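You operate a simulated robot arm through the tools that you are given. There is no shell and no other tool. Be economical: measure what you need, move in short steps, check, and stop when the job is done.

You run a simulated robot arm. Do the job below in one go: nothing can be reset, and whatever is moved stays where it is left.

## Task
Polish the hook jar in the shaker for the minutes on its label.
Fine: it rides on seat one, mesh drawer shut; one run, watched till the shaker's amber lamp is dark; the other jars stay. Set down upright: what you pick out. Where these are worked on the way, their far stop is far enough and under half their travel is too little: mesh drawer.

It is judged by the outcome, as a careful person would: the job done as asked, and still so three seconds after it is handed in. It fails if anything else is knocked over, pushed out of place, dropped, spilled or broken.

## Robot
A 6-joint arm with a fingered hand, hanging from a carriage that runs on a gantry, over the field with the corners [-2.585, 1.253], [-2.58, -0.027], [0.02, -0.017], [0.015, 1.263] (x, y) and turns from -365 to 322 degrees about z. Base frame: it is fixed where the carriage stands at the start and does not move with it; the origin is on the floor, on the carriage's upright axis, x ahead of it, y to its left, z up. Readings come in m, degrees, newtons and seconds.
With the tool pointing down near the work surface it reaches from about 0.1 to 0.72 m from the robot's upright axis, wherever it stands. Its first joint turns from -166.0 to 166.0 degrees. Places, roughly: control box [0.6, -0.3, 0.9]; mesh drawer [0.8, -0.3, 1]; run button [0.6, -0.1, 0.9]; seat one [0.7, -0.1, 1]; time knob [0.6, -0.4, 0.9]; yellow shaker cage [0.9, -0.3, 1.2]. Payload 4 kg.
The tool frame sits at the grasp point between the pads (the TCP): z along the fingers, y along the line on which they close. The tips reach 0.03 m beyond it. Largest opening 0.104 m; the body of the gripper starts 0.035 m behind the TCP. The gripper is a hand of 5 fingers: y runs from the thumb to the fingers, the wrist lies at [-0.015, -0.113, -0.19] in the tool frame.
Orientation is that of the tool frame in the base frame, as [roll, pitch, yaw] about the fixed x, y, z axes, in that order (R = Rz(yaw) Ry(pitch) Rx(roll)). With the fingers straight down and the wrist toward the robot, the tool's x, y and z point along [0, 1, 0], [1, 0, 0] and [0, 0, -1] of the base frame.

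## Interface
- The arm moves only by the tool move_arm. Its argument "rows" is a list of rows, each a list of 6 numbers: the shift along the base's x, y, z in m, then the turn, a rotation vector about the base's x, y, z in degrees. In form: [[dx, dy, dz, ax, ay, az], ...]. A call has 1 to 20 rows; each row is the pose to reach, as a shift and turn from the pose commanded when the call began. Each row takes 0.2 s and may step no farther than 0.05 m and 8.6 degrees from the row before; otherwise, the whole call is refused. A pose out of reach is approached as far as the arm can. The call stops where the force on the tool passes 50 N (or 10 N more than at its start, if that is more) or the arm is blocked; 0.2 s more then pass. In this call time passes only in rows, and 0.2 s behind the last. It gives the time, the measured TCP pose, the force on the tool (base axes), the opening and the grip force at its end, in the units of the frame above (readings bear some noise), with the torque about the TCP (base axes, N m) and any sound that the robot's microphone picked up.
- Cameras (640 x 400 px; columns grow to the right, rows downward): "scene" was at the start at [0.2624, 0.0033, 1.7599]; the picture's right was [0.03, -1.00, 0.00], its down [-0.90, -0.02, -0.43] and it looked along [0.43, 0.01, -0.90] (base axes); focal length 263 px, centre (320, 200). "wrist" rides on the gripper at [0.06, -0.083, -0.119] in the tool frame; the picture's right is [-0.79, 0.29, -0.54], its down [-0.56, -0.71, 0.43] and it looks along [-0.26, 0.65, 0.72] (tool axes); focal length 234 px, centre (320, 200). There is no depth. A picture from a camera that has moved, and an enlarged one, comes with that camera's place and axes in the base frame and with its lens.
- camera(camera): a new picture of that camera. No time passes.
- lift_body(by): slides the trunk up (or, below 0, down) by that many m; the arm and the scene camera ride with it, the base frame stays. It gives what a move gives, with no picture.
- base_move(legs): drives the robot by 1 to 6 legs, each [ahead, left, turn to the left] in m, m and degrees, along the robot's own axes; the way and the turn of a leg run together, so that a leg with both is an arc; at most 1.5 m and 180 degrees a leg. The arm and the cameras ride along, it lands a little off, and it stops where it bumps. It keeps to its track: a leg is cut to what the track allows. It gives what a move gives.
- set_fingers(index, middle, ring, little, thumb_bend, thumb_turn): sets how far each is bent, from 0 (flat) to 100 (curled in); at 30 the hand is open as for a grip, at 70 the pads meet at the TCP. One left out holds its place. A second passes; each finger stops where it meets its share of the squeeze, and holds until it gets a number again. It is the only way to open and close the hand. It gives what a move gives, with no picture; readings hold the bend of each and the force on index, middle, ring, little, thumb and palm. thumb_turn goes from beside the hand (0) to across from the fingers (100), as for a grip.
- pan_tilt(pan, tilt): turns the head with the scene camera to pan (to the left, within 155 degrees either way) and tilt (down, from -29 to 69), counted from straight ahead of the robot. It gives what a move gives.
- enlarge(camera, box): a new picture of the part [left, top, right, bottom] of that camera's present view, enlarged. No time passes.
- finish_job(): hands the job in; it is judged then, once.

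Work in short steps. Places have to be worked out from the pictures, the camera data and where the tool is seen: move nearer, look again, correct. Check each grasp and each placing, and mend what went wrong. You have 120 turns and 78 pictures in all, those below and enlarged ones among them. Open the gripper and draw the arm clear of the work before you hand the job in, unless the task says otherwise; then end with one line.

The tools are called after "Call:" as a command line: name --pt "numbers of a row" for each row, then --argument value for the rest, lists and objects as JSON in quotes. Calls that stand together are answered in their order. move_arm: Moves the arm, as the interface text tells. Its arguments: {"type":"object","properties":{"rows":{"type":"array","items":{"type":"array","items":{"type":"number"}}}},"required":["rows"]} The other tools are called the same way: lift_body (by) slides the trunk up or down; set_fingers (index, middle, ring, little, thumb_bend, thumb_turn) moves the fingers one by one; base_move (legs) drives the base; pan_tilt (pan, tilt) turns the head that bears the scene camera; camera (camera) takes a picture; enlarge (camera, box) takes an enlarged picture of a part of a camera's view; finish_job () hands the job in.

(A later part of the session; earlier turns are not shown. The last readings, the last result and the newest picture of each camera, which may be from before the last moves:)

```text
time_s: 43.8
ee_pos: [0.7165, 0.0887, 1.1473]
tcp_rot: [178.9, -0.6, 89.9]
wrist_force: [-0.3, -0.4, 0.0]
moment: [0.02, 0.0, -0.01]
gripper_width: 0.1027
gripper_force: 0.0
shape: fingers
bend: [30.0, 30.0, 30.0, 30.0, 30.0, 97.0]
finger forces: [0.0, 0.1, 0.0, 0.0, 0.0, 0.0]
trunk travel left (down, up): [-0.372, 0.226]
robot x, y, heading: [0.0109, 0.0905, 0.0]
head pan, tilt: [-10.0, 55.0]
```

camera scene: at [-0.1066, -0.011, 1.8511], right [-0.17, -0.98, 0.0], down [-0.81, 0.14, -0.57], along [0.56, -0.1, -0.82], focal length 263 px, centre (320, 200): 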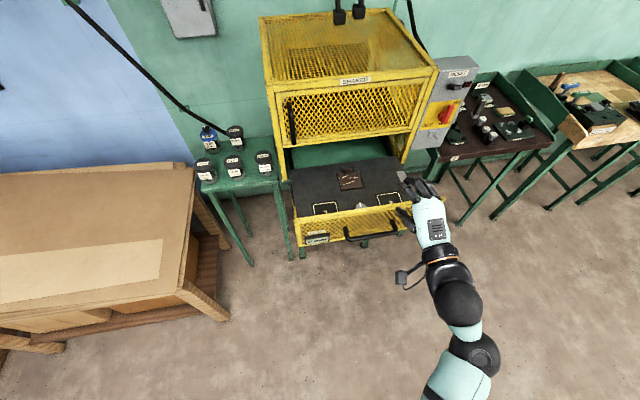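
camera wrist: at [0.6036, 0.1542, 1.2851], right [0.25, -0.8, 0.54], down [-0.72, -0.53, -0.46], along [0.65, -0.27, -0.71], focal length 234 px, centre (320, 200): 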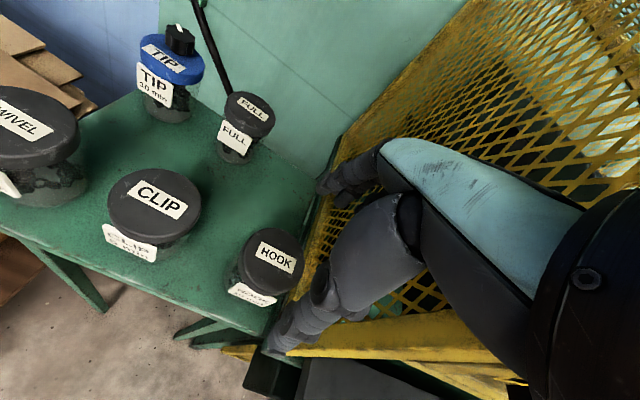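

In reach. Lower by the trunk until the tips are just above lid height and check alignment.

Call:
lift_body --by -0.07

Call:
camera --camera "wrist"

Call:
pan_tilt --pan 0 --tilt 45

Call:
camera --camera "scene"

```text
time_s: 44.8
ee_pos: [0.7144, 0.0902, 1.0782]
tcp_rot: [179.0, -0.7, 89.8]
wrist_force: [-0.3, 0.3, 0.2]
moment: [0.02, -0.03, 0.02]
gripper_width: 0.1029
gripper_force: 0.1
shape: fingers
bend: [30.0, 30.0, 30.0, 30.0, 30.0, 97.0]
finger forces: [0.0, 0.1, 0.0, 0.0, 0.1, 0.1]
trunk travel left (down, up): [-0.302, 0.296]
robot x, y, heading: [0.0133, 0.0941, -0.1]
head pan, tilt: [-10.0, 55.0]
```

```text
47 pictures are left
camera wrist: at [0.6302, 0.1492, 1.1963], right [0.28, -0.8, 0.54], down [-0.7, -0.55, -0.46], along [0.66, -0.25, -0.71], focal length 234 px, centre (320, 200)
```

wrist: 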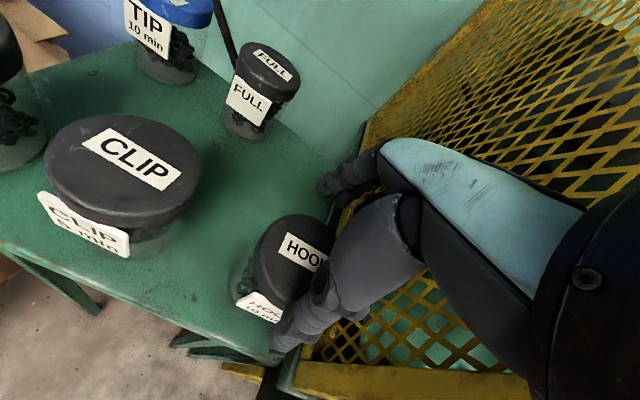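

```text
time_s: 45.5
ee_pos: [0.7152, 0.0906, 1.078]
tcp_rot: [179.1, -0.6, 89.8]
wrist_force: [0.1, 0.1, -1.0]
moment: [-0.02, -0.01, -0.02]
gripper_width: 0.1029
gripper_force: 0.1
shape: fingers
bend: [30.0, 30.0, 30.0, 30.0, 30.0, 97.0]
finger forces: [0.0, 0.1, 0.1, 0.0, 0.0, 0.1]
trunk travel left (down, up): [-0.302, 0.296]
robot x, y, heading: [0.01, 0.0957, -0.1]
head pan, tilt: [0.0, 45.0]
```

```text
46 pictures are left
camera scene: at [0.2951, 0.0948, 1.5945], right [0.0, -1.0, 0.0], down [-0.71, 0.0, -0.71], along [0.71, 0.0, -0.71], focal length 263 px, centre (320, 200)
```

scene: 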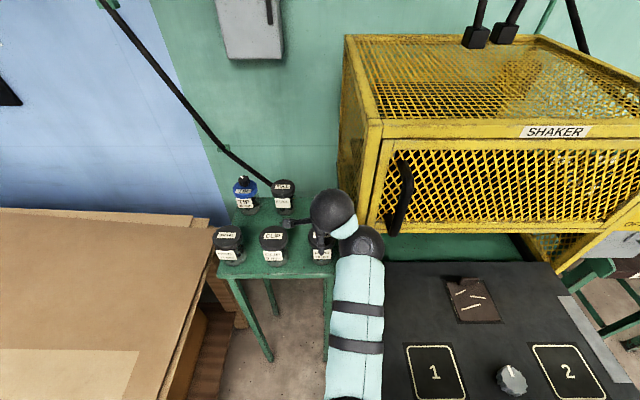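

TCP sits above the lid centre (0.714, 0.09), and seat 1 is at about (0.42, −0.127, 1.0). I lower with the guarded arm move.

Call:
move_arm --pt "0 0 -0.02 0 0 0" --pt "0 0 -0.04 0 0 0" --pt "0 0 -0.055 0 0 0" --pt "0 0 -0.068 0 0 0"

Call:
camera --camera "wrist"

```text
time_s: 46.7
ee_pos: [0.7196, 0.0914, 1.0218]
tcp_rot: [177.5, -0.6, 89.9]
wrist_force: [-4.7, 1.3, 16.6]
moment: [-0.03, 0.45, 0.0]
gripper_width: 0.1066
gripper_force: 6.8
shape: fingers
bend: [30.0, 30.0, 30.0, 30.0, 30.0, 97.0]
finger forces: [0.2, 0.0, 0.1, 0.1, 13.8, 0.0]
trunk travel left (down, up): [-0.302, 0.296]
robot x, y, heading: [0.0111, 0.0954, -0.1]
head pan, tilt: [0.0, 45.0]
stopped in row 4: the force on the tool passed its limit at 53 N (the readings are from after the stop); the commanded pose is now the measured one
```

```text
45 pictures are left
camera wrist: at [0.6321, 0.1507, 1.1377], right [0.27, -0.79, 0.55], down [-0.69, -0.55, -0.47], along [0.68, -0.25, -0.69], focal length 234 px, centre (320, 200)
```

wrist: 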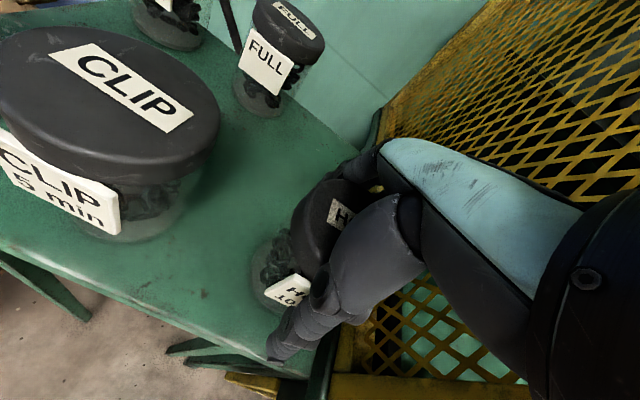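

The thumb came down on the front label. I raise, open the thumb wider, and check the jar.

Call:
move_arm --pt "-0.004 0 0.02 0 0 0" --pt "-0.008 -0.002 0.045 0 0 0"

Call:
set_fingers --thumb_bend 15 --index 27 --middle 27 --ring 27 --little 27

Call:
camera --camera "wrist"

Call:
enlarge --camera "scene" --box '[220, 170, 380, 280]'

```text
time_s: 47.3
ee_pos: [0.7102, 0.0893, 1.0636]
tcp_rot: [178.1, -0.6, 89.9]
wrist_force: [0.6, -0.1, 0.8]
moment: [-0.01, -0.01, -0.02]
gripper_width: 0.1035
gripper_force: 0.0
shape: fingers
bend: [30.0, 30.0, 30.0, 30.0, 30.0, 97.0]
finger forces: [0.1, 0.1, 0.0, 0.1, 0.0, 0.0]
trunk travel left (down, up): [-0.302, 0.296]
robot x, y, heading: [0.0124, 0.0958, -0.1]
head pan, tilt: [0.0, 45.0]
```

```text
time_s: 48.3
ee_pos: [0.7106, 0.0895, 1.065]
tcp_rot: [178.0, -0.5, 89.9]
wrist_force: [1.0, -0.4, -0.2]
moment: [0.0, 0.01, -0.02]
gripper_width: 0.1194
gripper_force: 0.0
shape: fingers
bend: [27.0, 27.0, 27.0, 27.0, 15.0, 97.0]
finger forces: [0.0, 0.1, 0.1, 0.0, 0.0, 0.1]
trunk travel left (down, up): [-0.302, 0.296]
robot x, y, heading: [0.0134, 0.0933, -0.2]
head pan, tilt: [0.0, 45.0]
```

```text
44 pictures are left
camera wrist: at [0.6233, 0.1495, 1.1816], right [0.27, -0.79, 0.54], down [-0.69, -0.55, -0.47], along [0.67, -0.25, -0.7], focal length 234 px, centre (320, 200)
```

wrist: 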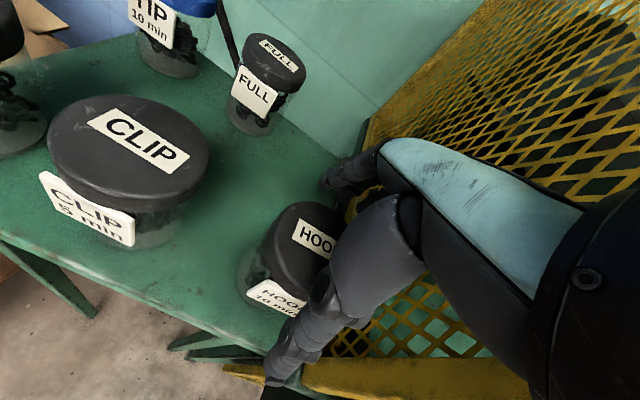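

```text
3.64 times, centred on (300, 225) of scene
camera zoom: at [0.2949, 0.095, 1.5945], right [0.0, -1.0, 0.0], down [-0.71, 0.0, -0.71], along [0.71, 0.0, -0.71], focal length 955 px, centre (393, 109)
```

zoom: 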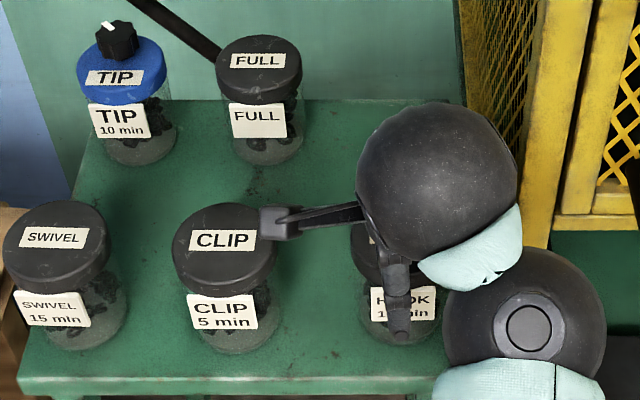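

Jar is upright and unmoved; the thumb is now well in front of the label. Lower again, guarded.

Call:
move_arm --pt "0 0 -0.02 0 0 0" --pt "0 0 -0.04 0 0 0" --pt "0 0 -0.05 0 0 0" --pt "0 0 -0.056 0 0 0"

```text
time_s: 49.3
ee_pos: [0.7117, 0.0899, 1.0117]
tcp_rot: [177.7, -0.6, 89.9]
wrist_force: [-2.2, 2.3, 18.2]
moment: [0.03, -0.02, 0.01]
gripper_width: 0.1237
gripper_force: 9.9
shape: fingers
bend: [26.0, 27.0, 27.0, 27.0, 15.0, 97.0]
finger forces: [9.0, 0.0, 0.1, 0.0, 9.3, 0.0]
trunk travel left (down, up): [-0.302, 0.296]
robot x, y, heading: [0.0109, 0.09, 0.0]
head pan, tilt: [0.0, 45.0]
```

Light contact at index and thumb; I look before closing.

Call:
camera --camera "wrist"

Call:
enlarge --camera "scene" --box '[270, 190, 390, 280]'

```text
42 pictures are left
camera wrist: at [0.6241, 0.1495, 1.1281], right [0.26, -0.79, 0.55], down [-0.69, -0.55, -0.47], along [0.68, -0.25, -0.69], focal length 234 px, centre (320, 200)
```

wrist: 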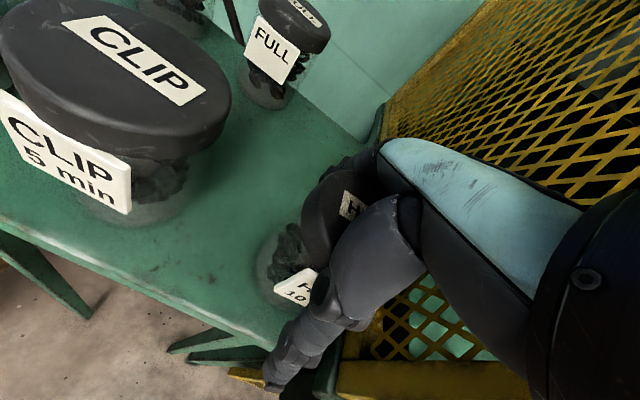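

```text
4.44 times, centred on (330, 235) of scene
camera zoom: at [0.2957, 0.0953, 1.5952], right [0.0, -1.0, 0.0], down [-0.71, 0.0, -0.71], along [0.71, 0.0, -0.71], focal length 1168 px, centre (276, 44)
```

zoom: 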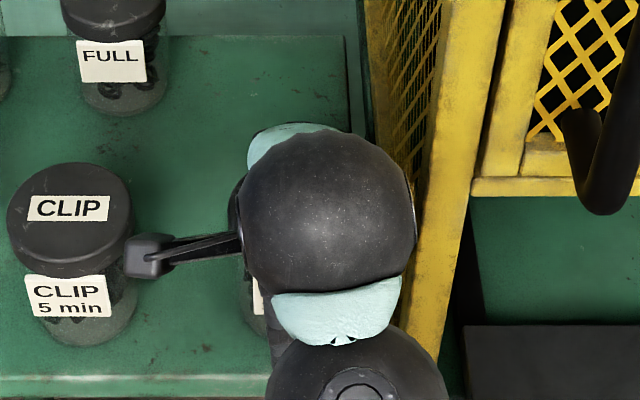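

The lid is within the grasp at TCP height 1.012. I close the hand.

Call:
set_fingers --index 65 --middle 65 --ring 65 --little 65 --thumb_bend 60

Call:
camera --camera "wrist"

```text
time_s: 50.3
ee_pos: [0.7129, 0.0891, 1.0128]
tcp_rot: [177.5, -0.6, 90.0]
wrist_force: [-1.4, 1.9, 28.8]
moment: [-0.23, -0.81, 0.04]
gripper_width: 0.0832
gripper_force: 45.2
shape: fingers
bend: [29.0, 48.0, 53.0, 65.0, 59.0, 96.0]
finger forces: [29.7, 8.3, 7.9, 0.1, 44.8, 0.1]
trunk travel left (down, up): [-0.302, 0.296]
robot x, y, heading: [0.0136, 0.0929, -0.1]
head pan, tilt: [0.0, 45.0]
```

```text
40 pictures are left
camera wrist: at [0.6253, 0.149, 1.1286], right [0.26, -0.79, 0.55], down [-0.69, -0.55, -0.47], along [0.68, -0.25, -0.69], focal length 234 px, centre (320, 200)
```

wrist: 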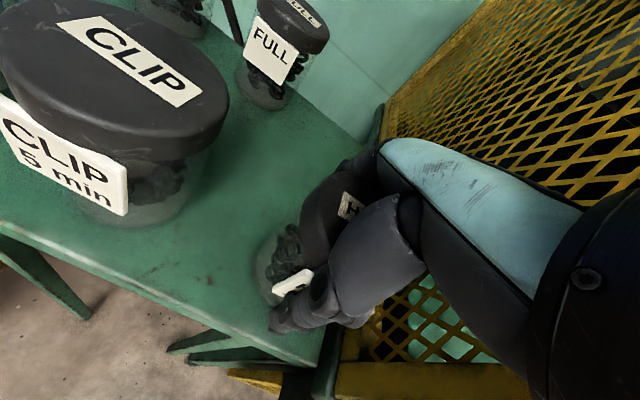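

Thumb opposes index across the lid (45 N), middle and ring steady it. Test lift by 4 cm.

Call:
lift_body --by 0.04

Call:
camera --camera "wrist"

Call:
camera --camera "scene"

```text
time_s: 51.2
ee_pos: [0.7079, 0.0879, 1.0462]
tcp_rot: [178.2, -0.6, 90.0]
wrist_force: [-0.2, -0.1, -3.6]
moment: [-0.02, -0.02, -0.04]
gripper_width: 0.0796
gripper_force: 34.0
shape: fingers
bend: [29.0, 51.0, 56.0, 65.0, 55.0, 95.0]
finger forces: [20.5, 7.4, 6.7, 0.0, 34.1, 0.1]
trunk travel left (down, up): [-0.342, 0.256]
robot x, y, heading: [0.0147, 0.0962, -0.2]
head pan, tilt: [0.0, 45.0]
```

```text
39 pictures are left
camera wrist: at [0.6216, 0.1487, 1.1635], right [0.27, -0.79, 0.54], down [-0.69, -0.55, -0.46], along [0.67, -0.25, -0.7], focal length 234 px, centre (320, 200)
```

wrist: 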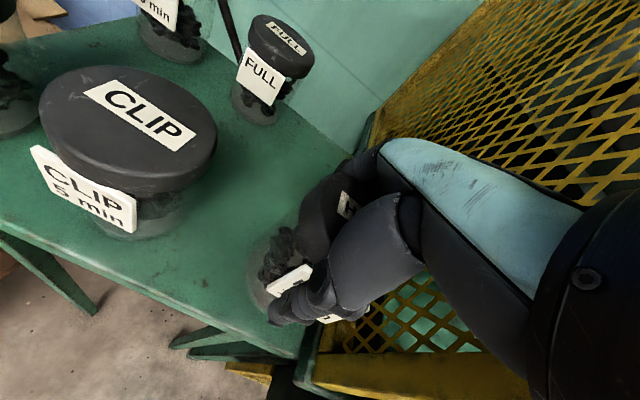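

```text
38 pictures are left
camera scene: at [0.2946, 0.095, 1.6343], right [0.0, -1.0, 0.0], down [-0.71, 0.0, -0.71], along [0.71, 0.0, -0.71], focal length 263 px, centre (320, 200)
```

scene: 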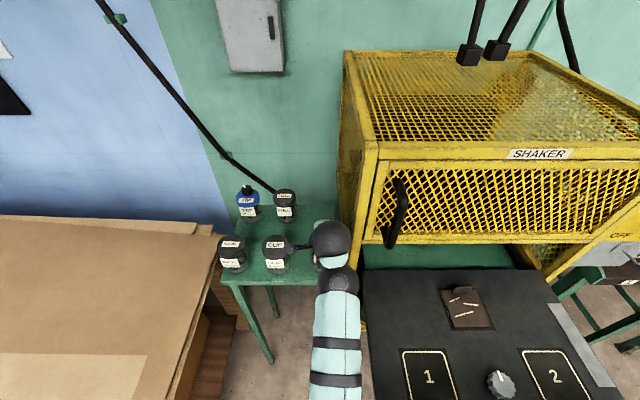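

The jar is held (about 0.36 kg), the others undisturbed. I lift well above the drawer front and carry it back over the tray.

Call:
lift_body --by 0.22

Call:
base_move --legs '[[-0.285, 0, 0], [0, -0.108, 0]]'

Call:
camera --camera "wrist"

Call:
camera --camera "scene"

```text
time_s: 53.5
ee_pos: [0.7077, 0.0892, 1.2666]
tcp_rot: [178.0, -0.7, 89.9]
wrist_force: [0.6, 0.3, -4.3]
moment: [0.0, 0.0, -0.01]
gripper_width: 0.0796
gripper_force: 34.4
shape: fingers
bend: [29.0, 51.0, 56.0, 65.0, 55.0, 95.0]
finger forces: [20.5, 7.4, 6.5, 0.0, 34.0, 0.0]
trunk travel left (down, up): [-0.562, 0.036]
robot x, y, heading: [0.0112, 0.0908, -0.1]
head pan, tilt: [0.0, 45.0]
```

```text
time_s: 56.3
ee_pos: [0.4196, -0.0248, 1.2672]
tcp_rot: [177.9, -0.6, 89.5]
wrist_force: [-0.1, -0.3, -4.7]
moment: [-0.01, -0.02, 0.0]
gripper_width: 0.0795
gripper_force: 34.0
shape: fingers
bend: [29.0, 51.0, 56.0, 65.0, 55.0, 95.0]
finger forces: [20.5, 7.1, 6.5, 0.1, 33.8, 0.0]
trunk travel left (down, up): [-0.562, 0.036]
robot x, y, heading: [-0.2752, -0.0171, -0.5]
head pan, tilt: [0.0, 45.0]
```

```text
37 pictures are left
camera wrist: at [0.3335, 0.0359, 1.3845], right [0.26, -0.8, 0.54], down [-0.7, -0.55, -0.47], along [0.67, -0.26, -0.7], focal length 234 px, centre (320, 200)
```

wrist: 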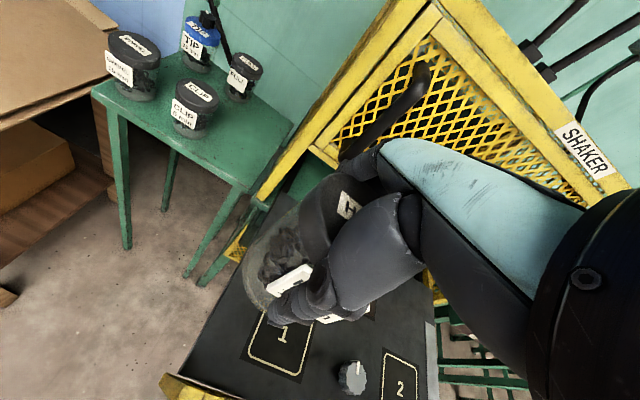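

```text
36 pictures are left
camera scene: at [0.0059, -0.0153, 1.8544], right [-0.01, -1.0, 0.0], down [-0.71, 0.01, -0.71], along [0.71, -0.01, -0.71], focal length 263 px, centre (320, 200)
```

scene: 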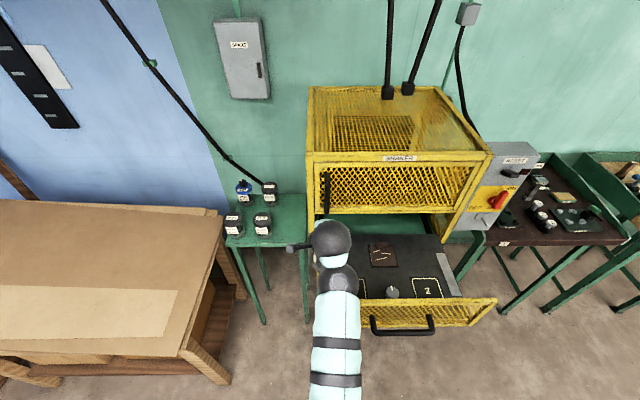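

Seat 1 reads (0.417, −0.128) again. I shift the arm sideways to be over it.

Call:
move_arm --pt "0 -0.03 0 0 0 0" --pt "0 -0.06 0 0 0 0" --pt "0 -0.09 0 0 0 0" --pt "0 -0.103 0 0 0 0"

Call:
lift_body --by -0.12

Call:
camera --camera "wrist"

Call:
enlarge --camera "scene" --box '[260, 180, 500, 340]'

```text
time_s: 57.3
ee_pos: [0.4169, -0.129, 1.2652]
tcp_rot: [178.0, -0.6, 89.5]
wrist_force: [-0.2, -0.7, -4.2]
moment: [-0.02, -0.01, -0.02]
gripper_width: 0.0798
gripper_force: 33.4
shape: fingers
bend: [29.0, 51.0, 56.0, 65.0, 55.0, 95.0]
finger forces: [20.2, 7.0, 6.3, 0.0, 33.4, 0.0]
trunk travel left (down, up): [-0.562, 0.036]
robot x, y, heading: [-0.2768, -0.0151, -0.6]
head pan, tilt: [0.0, 45.0]
```

```text
time_s: 58.8
ee_pos: [0.4181, -0.1285, 1.1462]
tcp_rot: [178.0, -0.6, 89.4]
wrist_force: [-0.3, -0.6, -4.2]
moment: [-0.01, -0.01, -0.02]
gripper_width: 0.0796
gripper_force: 33.1
shape: fingers
bend: [29.0, 51.0, 56.0, 65.0, 55.0, 95.0]
finger forces: [20.3, 7.1, 6.5, 0.0, 33.3, 0.0]
trunk travel left (down, up): [-0.442, 0.156]
robot x, y, heading: [-0.2757, -0.0125, -0.3]
head pan, tilt: [0.0, 45.0]
```

```text
35 pictures are left
camera wrist: at [0.3316, -0.0684, 1.2634], right [0.26, -0.8, 0.54], down [-0.7, -0.55, -0.47], along [0.67, -0.26, -0.7], focal length 234 px, centre (320, 200)
```

wrist: 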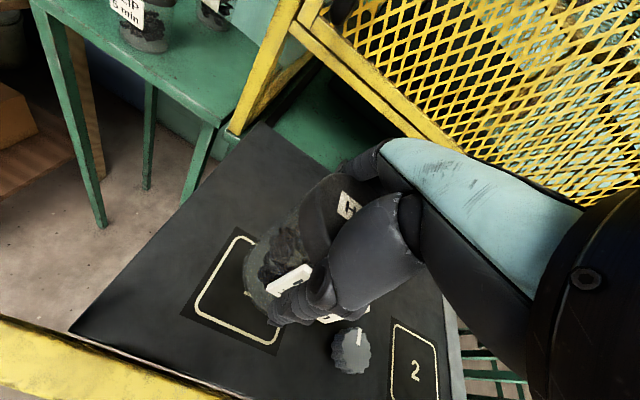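

```text
2.50 times, centred on (380, 260) of scene
camera zoom: at [0.0059, -0.0153, 1.7345], right [-0.01, -1.0, 0.0], down [-0.71, 0.01, -0.71], along [0.71, -0.01, -0.71], focal length 657 px, centre (170, 50)
```

zoom: 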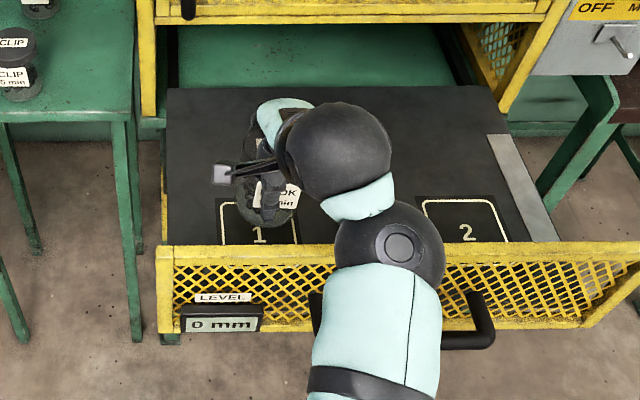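

Seat outline centre ≈(0.42, −0.13); the jar is right over it. Lower in small guarded steps.

Call:
lift_body --by -0.045

Call:
camera --camera "wrist"

```text
time_s: 59.6
ee_pos: [0.4184, -0.1292, 1.1022]
tcp_rot: [178.0, -0.5, 89.3]
wrist_force: [-0.8, -0.4, -4.4]
moment: [0.01, 0.0, -0.01]
gripper_width: 0.0794
gripper_force: 33.9
shape: fingers
bend: [29.0, 51.0, 56.0, 65.0, 55.0, 95.0]
finger forces: [20.3, 7.1, 6.4, 0.1, 33.3, 0.1]
trunk travel left (down, up): [-0.397, 0.201]
robot x, y, heading: [-0.2794, -0.0148, -0.1]
head pan, tilt: [0.0, 45.0]
```

```text
33 pictures are left
camera wrist: at [0.3317, -0.0685, 1.2184], right [0.26, -0.8, 0.54], down [-0.7, -0.55, -0.47], along [0.67, -0.26, -0.7], focal length 234 px, centre (320, 200)
```

wrist: 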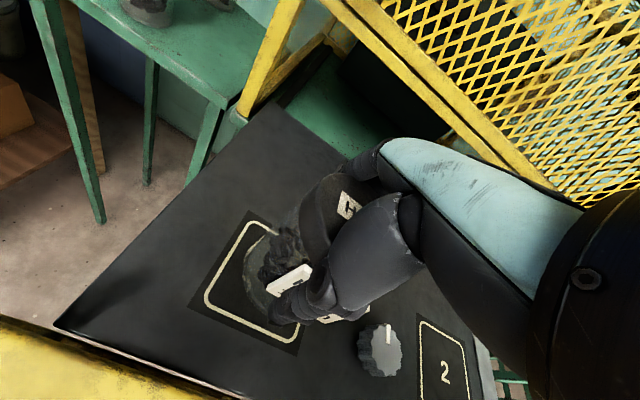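

Still some gap to the seat. Lower by small arm steps.

Call:
move_arm --pt "0 0 -0.006 0 0 0" --pt "0 0 -0.012 0 0 0" --pt "0 0 -0.018 0 0 0"

Call:
enlarge --camera "wrist" --box '[160, 160, 420, 360]'

```text
time_s: 60.5
ee_pos: [0.4166, -0.1294, 1.0828]
tcp_rot: [178.0, -0.6, 89.5]
wrist_force: [0.1, 0.5, -3.6]
moment: [0.0, -0.03, 0.02]
gripper_width: 0.0795
gripper_force: 33.7
shape: fingers
bend: [29.0, 51.0, 56.0, 65.0, 55.0, 95.0]
finger forces: [20.3, 7.1, 6.4, 0.0, 33.3, 0.0]
trunk travel left (down, up): [-0.397, 0.201]
robot x, y, heading: [-0.277, -0.0195, -0.6]
head pan, tilt: [0.0, 45.0]
```

```text
2.00 times, centred on (290, 260) of wrist
camera zoom: at [0.3308, -0.0689, 1.1997], right [0.26, -0.8, 0.54], down [-0.7, -0.55, -0.47], along [0.67, -0.26, -0.7], focal length 468 px, centre (380, 80)
```

zoom: 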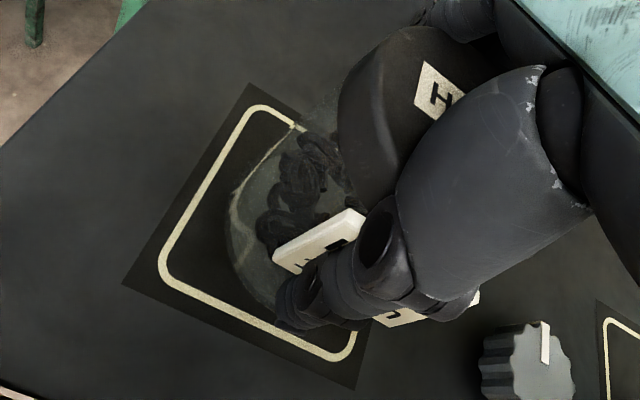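

Close but not touching. Continue.

Call:
move_arm --pt "0 0 -0.005 0 0 0" --pt "0 0 -0.01 0 0 0"

Call:
move_arm --pt "0 0 -0.004 0 0 0" --pt "0 0 -0.008 0 0 0"

```text
time_s: 61.0
ee_pos: [0.4174, -0.13, 1.0736]
tcp_rot: [178.1, -0.6, 89.5]
wrist_force: [-0.2, 0.6, -4.2]
moment: [0.02, 0.0, -0.02]
gripper_width: 0.0794
gripper_force: 33.8
shape: fingers
bend: [29.0, 51.0, 56.0, 65.0, 55.0, 95.0]
finger forces: [20.2, 7.1, 6.4, 0.0, 33.1, 0.1]
trunk travel left (down, up): [-0.397, 0.201]
robot x, y, heading: [-0.2746, -0.0146, -0.5]
head pan, tilt: [0.0, 45.0]
```

```text
time_s: 61.6
ee_pos: [0.4181, -0.1281, 1.065]
tcp_rot: [178.0, -0.7, 89.5]
wrist_force: [-0.9, 0.6, -0.4]
moment: [-0.01, -0.01, -0.01]
gripper_width: 0.0792
gripper_force: 34.5
shape: fingers
bend: [29.0, 51.0, 56.0, 65.0, 55.0, 95.0]
finger forces: [20.3, 7.0, 6.5, 0.0, 34.3, 0.1]
trunk travel left (down, up): [-0.397, 0.201]
robot x, y, heading: [-0.2726, -0.0125, -0.5]
head pan, tilt: [0.0, 45.0]
```

Weight is going onto the seat (force −4 → −0.4 N). One more small step to settle it.

Call:
move_arm --pt "0 0 -0.003 0 0 0"

Call:
enlarge --camera "wrist" --box '[160, 160, 420, 360]'

```text
time_s: 62.0
ee_pos: [0.4197, -0.1284, 1.0648]
tcp_rot: [177.6, -0.4, 89.6]
wrist_force: [-4.8, 2.7, 13.4]
moment: [-0.19, -0.11, -0.03]
gripper_width: 0.0801
gripper_force: 38.2
shape: fingers
bend: [29.0, 51.0, 56.0, 65.0, 55.0, 95.0]
finger forces: [21.8, 7.3, 6.9, 0.0, 39.9, 0.0]
trunk travel left (down, up): [-0.397, 0.201]
robot x, y, heading: [-0.2775, -0.0137, -0.2]
head pan, tilt: [0.0, 45.0]
```

```text
2.00 times, centred on (290, 260) of wrist
camera zoom: at [0.3325, -0.0684, 1.1814], right [0.26, -0.8, 0.55], down [-0.69, -0.55, -0.47], along [0.67, -0.26, -0.69], focal length 468 px, centre (380, 80)
```

zoom: 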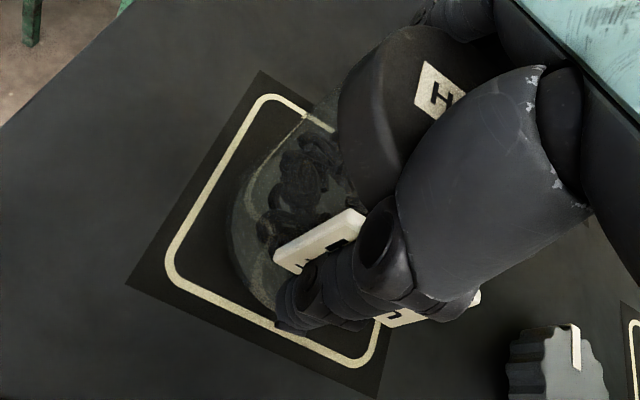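

Seated within the outline. Release the hand.

Call:
set_fingers --index 26 --middle 27 --ring 27 --little 27 --thumb_bend 20

Call:
move_arm --pt "0 0 0.015 0 0 0" --pt "0 0 0.04 0 0 0" --pt "0 0 0.08 0 0 0" --pt "0 0 0.12 0 0 0"

Call:
camera --camera "wrist"

```text
time_s: 63.0
ee_pos: [0.4177, -0.1288, 1.0613]
tcp_rot: [178.0, -0.5, 89.4]
wrist_force: [-0.1, 1.7, 2.1]
moment: [-0.02, -0.12, 0.05]
gripper_width: 0.119
gripper_force: 2.6
shape: fingers
bend: [25.0, 27.0, 27.0, 27.0, 20.0, 97.0]
finger forces: [3.2, 0.0, 0.0, 0.0, 2.3, 0.0]
trunk travel left (down, up): [-0.397, 0.201]
robot x, y, heading: [-0.275, -0.0175, -0.4]
head pan, tilt: [0.0, 45.0]
```

```text
time_s: 64.0
ee_pos: [0.4199, -0.1274, 1.1853]
tcp_rot: [178.0, -0.6, 89.5]
wrist_force: [0.3, -0.9, 0.4]
moment: [0.0, -0.04, -0.04]
gripper_width: 0.1174
gripper_force: 0.1
shape: fingers
bend: [26.0, 27.0, 27.0, 27.0, 20.0, 97.0]
finger forces: [0.0, 0.0, 0.1, 0.0, 0.0, 0.0]
trunk travel left (down, up): [-0.397, 0.201]
robot x, y, heading: [-0.2803, -0.014, -0.4]
head pan, tilt: [0.0, 45.0]
```

```text
30 pictures are left
camera wrist: at [0.3343, -0.0666, 1.3015], right [0.26, -0.8, 0.54], down [-0.7, -0.55, -0.47], along [0.67, -0.26, -0.7], focal length 234 px, centre (320, 200)
```

wrist: 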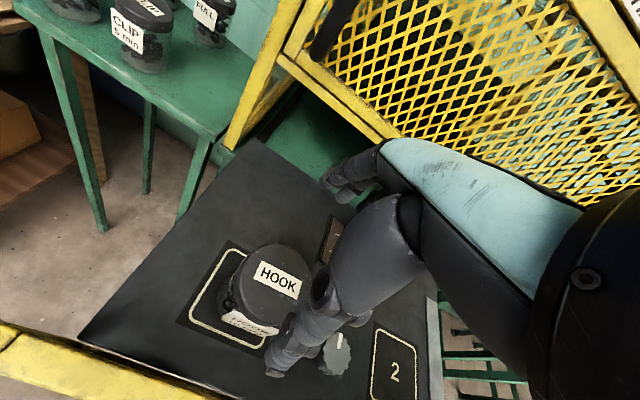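

The hook jar stands upright on seat 1. I raise up, back out, and look before shutting the drawer.

Call:
lift_body --by 0.15

Call:
base_move --legs '[[-0.22, 0, 0]]'

Call:
camera --camera "scene"

Call:
camera --camera "wrist"

```text
time_s: 65.8
ee_pos: [0.4207, -0.1271, 1.3342]
tcp_rot: [178.0, -0.6, 89.4]
wrist_force: [0.4, 0.1, -0.3]
moment: [0.0, 0.02, -0.01]
gripper_width: 0.1171
gripper_force: 0.0
shape: fingers
bend: [26.0, 27.0, 27.0, 27.0, 20.0, 97.0]
finger forces: [0.0, 0.0, 0.1, 0.1, 0.0, 0.1]
trunk travel left (down, up): [-0.547, 0.051]
robot x, y, heading: [-0.2766, -0.0133, -0.1]
head pan, tilt: [0.0, 45.0]
```

```text
time_s: 67.5
ee_pos: [0.1986, -0.1237, 1.3349]
tcp_rot: [178.0, -0.6, 89.7]
wrist_force: [0.3, -0.5, 0.1]
moment: [0.01, -0.03, 0.01]
gripper_width: 0.1171
gripper_force: 0.1
shape: fingers
bend: [26.0, 27.0, 27.0, 27.0, 20.0, 97.0]
finger forces: [0.0, 0.0, 0.0, 0.0, 0.1, 0.0]
trunk travel left (down, up): [-0.547, 0.051]
robot x, y, heading: [-0.4982, -0.0118, -0.3]
head pan, tilt: [0.0, 45.0]
```

```text
29 pictures are left
camera scene: at [-0.2157, -0.0132, 1.8395], right [0.0, -1.0, 0.0], down [-0.71, 0.0, -0.71], along [0.71, 0.0, -0.71], focal length 263 px, centre (320, 200)
```

scene: 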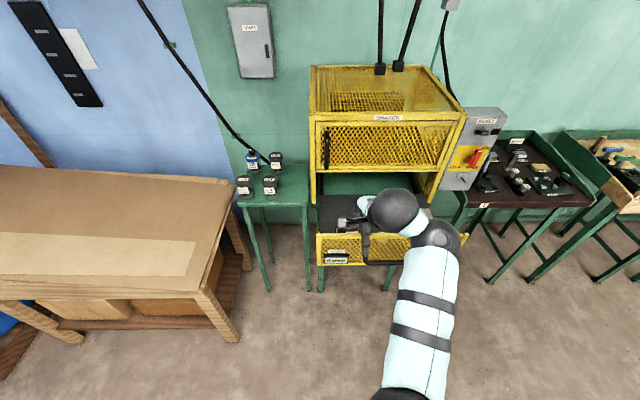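

```text
28 pictures are left
camera wrist: at [0.1128, -0.0635, 1.4516], right [0.26, -0.8, 0.54], down [-0.69, -0.55, -0.47], along [0.67, -0.26, -0.7], focal length 234 px, centre (320, 200)
```

wrist: 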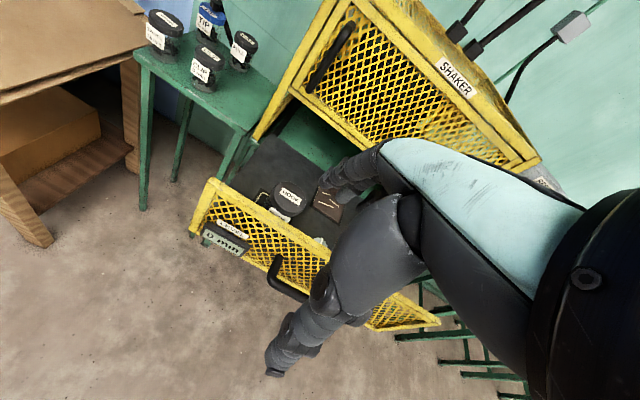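

Everything is in order. I tilt the hand forward again beside the handle line and make a fist to push the drawer shut.

Call:
move_arm --pt "-0.01 -0.02 0 0 -8 0" --pt "-0.02 -0.05 0 0 -16 0" --pt "-0.02 -0.08 0 0 -24 0" --pt "-0.02 -0.11 0 0 -32 0" --pt "-0.02 -0.135 0 0 -40 0" --pt "-0.02 -0.135 0 0 -48 0" --pt "-0.02 -0.135 0 0 -56 0" --pt "-0.02 -0.135 0 0 -62 0"

Call:
set_fingers --index 90 --middle 90 --ring 90 --little 90 --thumb_bend 60

Call:
lift_body --by -0.27

Call:
camera --camera "wrist"

```text
time_s: 69.3
ee_pos: [0.1785, -0.2588, 1.3348]
tcp_rot: [115.9, -0.5, 90.3]
wrist_force: [0.1, 0.0, 0.3]
moment: [-0.01, 0.0, -0.02]
gripper_width: 0.1174
gripper_force: 0.1
shape: fingers
bend: [26.0, 27.0, 27.0, 27.0, 20.0, 97.0]
finger forces: [0.0, 0.0, 0.1, 0.1, 0.0, 0.0]
trunk travel left (down, up): [-0.547, 0.051]
robot x, y, heading: [-0.4998, -0.0102, -0.2]
head pan, tilt: [0.0, 45.0]
```

```text
time_s: 70.3
ee_pos: [0.1787, -0.2594, 1.3352]
tcp_rot: [116.1, -0.6, 90.3]
wrist_force: [-0.5, -0.8, 0.0]
moment: [0.0, -0.01, 0.01]
gripper_width: 0.0284
gripper_force: 0.1
shape: fingers
bend: [90.0, 90.0, 90.0, 90.0, 59.0, 97.0]
finger forces: [0.0, 0.0, 0.1, 0.0, 0.0, 0.1]
trunk travel left (down, up): [-0.547, 0.051]
robot x, y, heading: [-0.4979, -0.0161, -0.5]
head pan, tilt: [0.0, 45.0]
```

```text
time_s: 73.0
ee_pos: [0.1784, -0.2581, 1.065]
tcp_rot: [116.1, -0.6, 90.2]
wrist_force: [-0.6, -0.3, 0.1]
moment: [-0.02, -0.01, 0.01]
gripper_width: 0.0282
gripper_force: 0.0
shape: fingers
bend: [90.0, 90.0, 90.0, 90.0, 59.0, 97.0]
finger forces: [0.0, 0.0, 0.0, 0.0, 0.0, 0.1]
trunk travel left (down, up): [-0.277, 0.321]
robot x, y, heading: [-0.4969, -0.0106, -0.4]
head pan, tilt: [0.0, 45.0]
```

```text
27 pictures are left
camera wrist: at [0.0352, -0.199, 1.0426], right [-0.36, -0.8, 0.49], down [0.09, -0.55, -0.83], along [0.93, -0.26, 0.26], focal length 234 px, centre (320, 200)
```

wrist: 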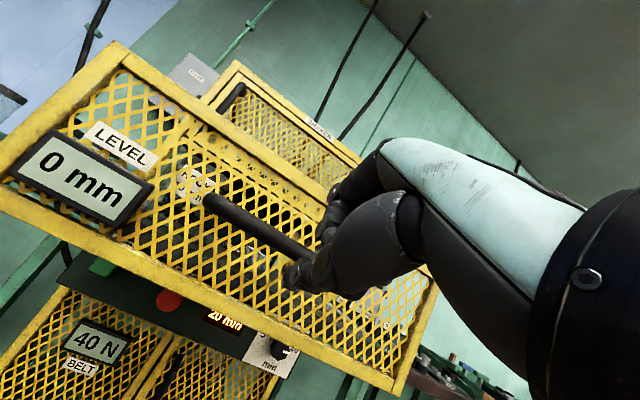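

The fist lines up with the bar; I lower it 2.5 cm and push with the carriage gently.

Call:
lift_body --by -0.025

Call:
base_move --legs '[[0.1, 0, 0]]'

Call:
base_move --legs '[[0.06, 0, 0]]'

Call:
camera --camera "wrist"

```text
time_s: 73.8
ee_pos: [0.1783, -0.2588, 1.0386]
tcp_rot: [115.9, -0.5, 90.2]
wrist_force: [-0.2, -1.2, -0.2]
moment: [-0.01, 0.0, 0.03]
gripper_width: 0.0282
gripper_force: 0.2
shape: fingers
bend: [90.0, 90.0, 90.0, 90.0, 59.0, 97.0]
finger forces: [0.0, 0.0, 0.1, 0.0, 0.1, 0.0]
trunk travel left (down, up): [-0.252, 0.346]
robot x, y, heading: [-0.4952, -0.0126, -0.2]
head pan, tilt: [0.0, 45.0]
```

```text
time_s: 74.9
ee_pos: [0.2828, -0.2573, 1.0385]
tcp_rot: [116.0, -0.6, 90.5]
wrist_force: [0.0, -0.4, 0.3]
moment: [0.0, -0.01, 0.01]
gripper_width: 0.029
gripper_force: 0.0
shape: fingers
bend: [90.0, 90.0, 90.0, 90.0, 59.0, 97.0]
finger forces: [0.1, 0.0, 0.1, 0.1, 0.0, 0.1]
trunk travel left (down, up): [-0.252, 0.346]
robot x, y, heading: [-0.3938, -0.0144, -0.0]
head pan, tilt: [0.0, 45.0]
```

```text
time_s: 75.9
ee_pos: [0.342, -0.2581, 1.0403]
tcp_rot: [116.1, -0.6, 90.5]
wrist_force: [-0.8, 0.1, -0.3]
moment: [0.02, 0.0, 0.0]
gripper_width: 0.0293
gripper_force: 0.1
shape: fingers
bend: [90.0, 90.0, 90.0, 90.0, 59.0, 97.0]
finger forces: [0.0, 0.0, 0.1, 0.0, 0.1, 0.0]
trunk travel left (down, up): [-0.252, 0.346]
robot x, y, heading: [-0.3335, -0.014, -0.1]
head pan, tilt: [0.0, 45.0]
```

```text
26 pictures are left
camera wrist: at [0.1985, -0.1979, 1.0177], right [-0.35, -0.8, 0.49], down [0.09, -0.55, -0.83], along [0.93, -0.25, 0.26], focal length 234 px, centre (320, 200)
```

wrist: 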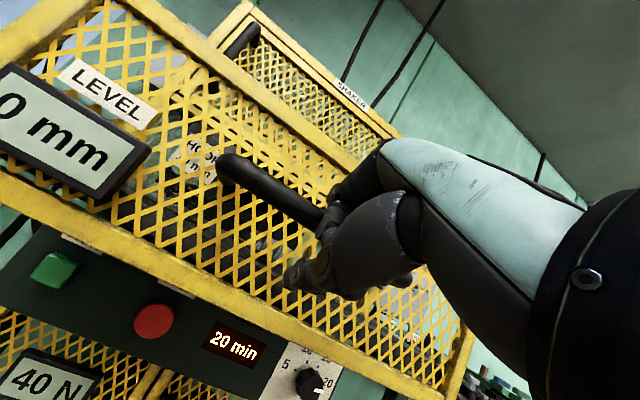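

The drawer follows (bar now at x≈0.375) and the jar label stands upright behind the mesh. Keep pushing.

Call:
base_move --legs '[[0.1, 0, 0]]'

Call:
base_move --legs '[[0.1, 0, 0]]'

Call:
base_move --legs '[[0.07, 0, 0]]'

Call:
camera --camera "wrist"

```text
time_s: 77.0
ee_pos: [0.4394, -0.2587, 1.0398]
tcp_rot: [116.0, -0.6, 90.4]
wrist_force: [-0.1, 0.6, -0.3]
moment: [0.04, 0.03, 0.0]
gripper_width: 0.0293
gripper_force: 0.1
shape: fingers
bend: [90.0, 90.0, 90.0, 90.0, 59.0, 97.0]
finger forces: [0.0, 0.0, 0.1, 0.1, 0.0, 0.0]
trunk travel left (down, up): [-0.252, 0.346]
robot x, y, heading: [-0.2396, -0.0135, -0.2]
head pan, tilt: [0.0, 45.0]
```

```text
time_s: 78.2
ee_pos: [0.542, -0.2569, 1.0394]
tcp_rot: [116.0, -0.6, 90.4]
wrist_force: [-0.5, 0.2, -0.1]
moment: [-0.01, 0.03, -0.02]
gripper_width: 0.0293
gripper_force: 0.2
shape: fingers
bend: [90.0, 90.0, 90.0, 90.0, 59.0, 97.0]
finger forces: [0.1, 0.1, 0.0, 0.1, 0.0, 0.0]
trunk travel left (down, up): [-0.252, 0.346]
robot x, y, heading: [-0.1387, -0.016, -0.1]
head pan, tilt: [0.0, 45.0]
```

```text
time_s: 79.2
ee_pos: [0.5899, -0.2593, 1.0455]
tcp_rot: [115.1, -0.3, 90.5]
wrist_force: [-12.8, 1.2, 2.4]
moment: [-0.02, -0.1, -0.11]
gripper_width: 0.0317
gripper_force: 7.0
shape: fingers
bend: [91.0, 91.0, 90.0, 90.0, 59.0, 97.0]
finger forces: [1.2, 11.9, 0.1, 0.0, 0.0, 0.0]
trunk travel left (down, up): [-0.252, 0.346]
robot x, y, heading: [-0.0848, -0.015, -0.2]
head pan, tilt: [0.0, 45.0]
stopped in leg 1: the force on the tool passed its limit at 75 N (the readings are from after the stop); the commanded pose is now the measured one
```

```text
25 pictures are left
camera wrist: at [0.4475, -0.1996, 1.0207], right [-0.36, -0.79, 0.49], down [0.1, -0.55, -0.83], along [0.93, -0.25, 0.28], focal length 234 px, centre (320, 200)
```

wrist: 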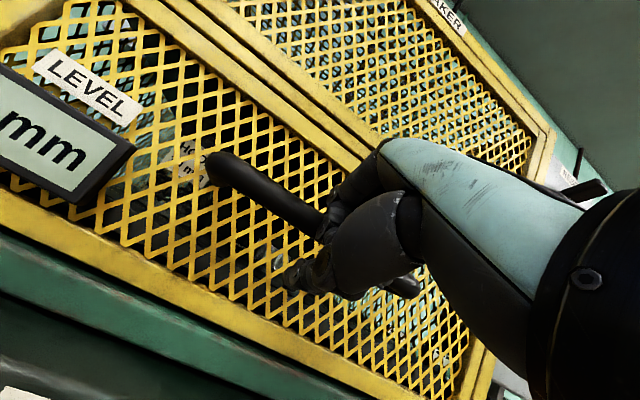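

Stopped at 75 N with bar near x≈0.62: looks shut. I back off and verify, also viewing the panel.

Call:
base_move --legs '[[-0.2, 0, 0]]'

Call:
pan_tilt --pan -15 --tilt 38

Call:
enlarge --camera "scene" --box '[180, 100, 460, 300]'

```text
time_s: 80.8
ee_pos: [0.3947, -0.2565, 1.0469]
tcp_rot: [115.0, -0.3, 90.7]
wrist_force: [-0.8, 0.4, -0.5]
moment: [0.0, -0.01, 0.03]
gripper_width: 0.0315
gripper_force: 0.2
shape: fingers
bend: [91.0, 90.0, 90.0, 90.0, 59.0, 97.0]
finger forces: [0.0, 0.1, 0.0, 0.0, 0.0, 0.0]
trunk travel left (down, up): [-0.252, 0.346]
robot x, y, heading: [-0.2827, -0.013, 0.1]
head pan, tilt: [0.0, 45.0]
```

```text
time_s: 81.6
ee_pos: [0.396, -0.2567, 1.0461]
tcp_rot: [115.0, -0.3, 90.6]
wrist_force: [-0.1, -0.4, -0.4]
moment: [0.04, -0.04, 0.0]
gripper_width: 0.0315
gripper_force: 0.0
shape: fingers
bend: [91.0, 90.0, 90.0, 90.0, 59.0, 97.0]
finger forces: [0.0, 0.0, 0.0, 0.0, 0.1, 0.0]
trunk travel left (down, up): [-0.252, 0.346]
robot x, y, heading: [-0.2837, -0.0148, -0.0]
head pan, tilt: [-15.0, 38.0]
```

```text
2.00 times, centred on (320, 200) of scene
camera zoom: at [0.0019, -0.0341, 1.5547], right [-0.26, -0.97, 0.0], down [-0.6, 0.16, -0.79], along [0.76, -0.2, -0.62], focal length 526 px, centre (320, 200)
```

zoom: 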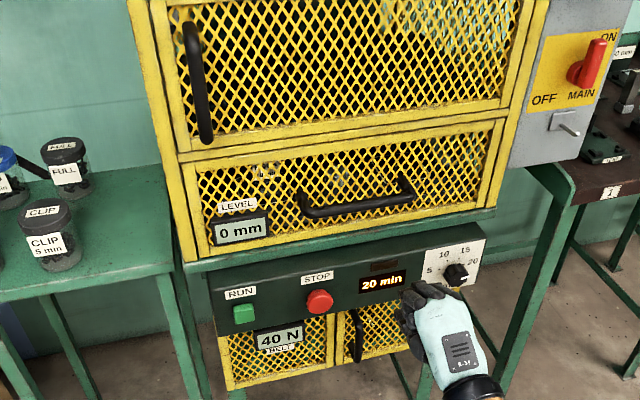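

The drawer is flush and shut. Now the time knob; I enlarge it to read its scale and shape.

Call:
enlarge --camera "scene" --box '[350, 215, 430, 265]'

```text
8.00 times, centred on (390, 240) of scene
camera zoom: at [0.0019, -0.0341, 1.5547], right [-0.26, -0.97, 0.0], down [-0.6, 0.16, -0.79], along [0.76, -0.2, -0.62], focal length 2102 px, centre (-240, -120)
```

zoom: 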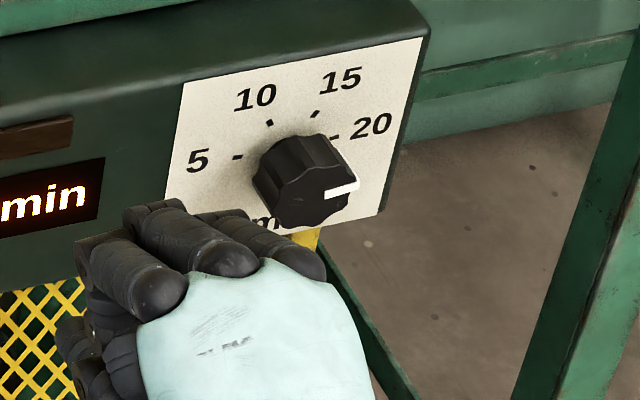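

The knob (≈34 mm across) protrudes toward me at about (0.54, −0.417, 0.905), pointer on 20. I level the hand to point at the panel, with index, middle and thumb ready to pinch, and move opposite the knob.

Call:
set_fingers --index 48 --middle 48 --ring 100 --little 100 --thumb_bend 48

Call:
move_arm --pt "0 -0.03 0 0 -6 0" --pt "0 -0.06 0 0 -12 0" --pt "0 -0.09 0 0 -18 0" --pt "0 -0.12 0 0 -24 0" --pt "0 -0.15 0 0 -24 0" --pt "0 -0.16 0 0 -24 0"

Call:
lift_body --by -0.138

Call:
camera --camera "wrist"

```text
time_s: 82.6
ee_pos: [0.3955, -0.2566, 1.0455]
tcp_rot: [114.9, -0.3, 90.6]
wrist_force: [0.4, 0.6, -0.9]
moment: [0.0, -0.01, 0.01]
gripper_width: 0.0568
gripper_force: 0.1
shape: fingers
bend: [48.0, 48.0, 100.0, 100.0, 48.0, 97.0]
finger forces: [0.0, 0.1, 0.1, 0.1, 0.1, 0.1]
trunk travel left (down, up): [-0.252, 0.346]
robot x, y, heading: [-0.2813, -0.0122, 0.2]
head pan, tilt: [-15.0, 38.0]
```

```text
time_s: 84.0
ee_pos: [0.3574, -0.3737, 1.0909]
tcp_rot: [91.1, -0.1, 90.8]
wrist_force: [0.1, 0.6, -0.2]
moment: [0.0, -0.01, -0.03]
gripper_width: 0.0574
gripper_force: 0.1
shape: fingers
bend: [48.0, 48.0, 100.0, 100.0, 48.0, 97.0]
finger forces: [0.0, 0.0, 0.0, 0.0, 0.0, 0.1]
out of reach, approached as far as the arm can: row 3, 4, 5, 6
trunk travel left (down, up): [-0.252, 0.346]
robot x, y, heading: [-0.2813, -0.0129, 0.4]
head pan, tilt: [-15.0, 38.0]
```

```text
time_s: 85.6
ee_pos: [0.3577, -0.3743, 0.9522]
tcp_rot: [91.0, -0.1, 90.9]
wrist_force: [0.2, -1.5, -0.4]
moment: [0.02, 0.0, -0.03]
gripper_width: 0.0571
gripper_force: 0.0
shape: fingers
bend: [48.0, 48.0, 100.0, 100.0, 48.0, 97.0]
finger forces: [0.0, 0.0, 0.0, 0.1, 0.0, 0.1]
trunk travel left (down, up): [-0.114, 0.484]
robot x, y, heading: [-0.2832, -0.0157, -0.0]
head pan, tilt: [-15.0, 38.0]
```

```text
22 pictures are left
camera wrist: at [0.2364, -0.3145, 0.872], right [-0.53, -0.8, 0.3], down [0.43, -0.55, -0.71], along [0.73, -0.25, 0.63], focal length 234 px, centre (320, 200)
```

wrist: 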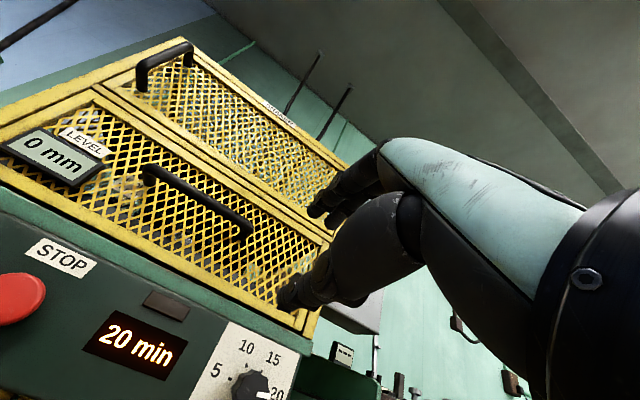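

Comparing views, the panel face lies at x≈0.60, so the knob is nearer (0.575, −0.44, 0.864). I bring the arm in, move the carriage up, and lower.

Call:
move_arm --pt "-0.04 -0.02 0 0 0 0" --pt "-0.08 -0.04 0 0 0 0" --pt "-0.11 -0.055 0 0 0 0" --pt "-0.14 -0.065 0 0 0 0"

Call:
lift_body --by -0.088

Call:
base_move --legs '[[0.25, 0, 0]]'

Call:
camera --camera "wrist"

```text
time_s: 86.6
ee_pos: [0.2147, -0.4391, 0.9512]
tcp_rot: [91.1, 0.0, 90.7]
wrist_force: [0.2, 0.2, -0.1]
moment: [0.01, -0.04, 0.0]
gripper_width: 0.0573
gripper_force: 0.1
shape: fingers
bend: [48.0, 48.0, 100.0, 100.0, 48.0, 97.0]
finger forces: [0.0, 0.0, 0.1, 0.1, 0.0, 0.1]
trunk travel left (down, up): [-0.114, 0.484]
robot x, y, heading: [-0.2835, -0.0156, -0.1]
head pan, tilt: [-15.0, 38.0]
```

```text
time_s: 87.8
ee_pos: [0.216, -0.4386, 0.864]
tcp_rot: [91.0, -0.1, 90.8]
wrist_force: [-0.3, 0.3, 0.4]
moment: [0.0, 0.02, 0.01]
gripper_width: 0.0573
gripper_force: 0.1
shape: fingers
bend: [48.0, 48.0, 100.0, 100.0, 48.0, 97.0]
finger forces: [0.0, 0.0, 0.0, 0.1, 0.0, 0.0]
trunk travel left (down, up): [-0.026, 0.572]
robot x, y, heading: [-0.284, -0.0122, 0.2]
head pan, tilt: [-15.0, 38.0]
```

```text
time_s: 89.6
ee_pos: [0.4567, -0.4394, 0.8643]
tcp_rot: [90.9, -0.1, 90.4]
wrist_force: [0.2, 0.4, 0.4]
moment: [0.0, -0.02, -0.02]
gripper_width: 0.0573
gripper_force: 0.1
shape: fingers
bend: [48.0, 48.0, 100.0, 100.0, 48.0, 97.0]
finger forces: [0.0, 0.0, 0.1, 0.0, 0.1, 0.0]
trunk travel left (down, up): [-0.026, 0.572]
robot x, y, heading: [-0.0415, -0.011, 0.1]
head pan, tilt: [-15.0, 38.0]
```

```text
21 pictures are left
camera wrist: at [0.3352, -0.3797, 0.7829], right [-0.53, -0.79, 0.3], down [0.43, -0.55, -0.71], along [0.73, -0.25, 0.63], focal length 234 px, centre (320, 200)
```

wrist: 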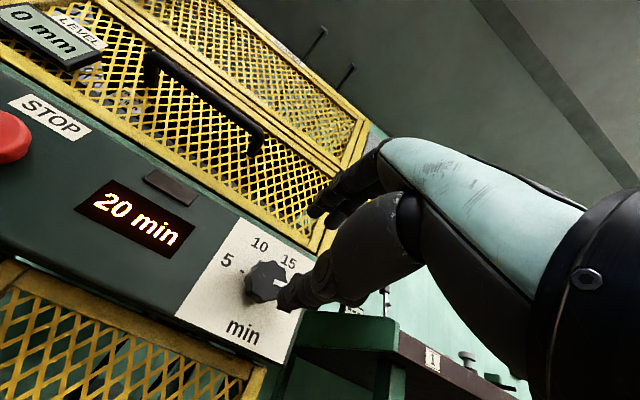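

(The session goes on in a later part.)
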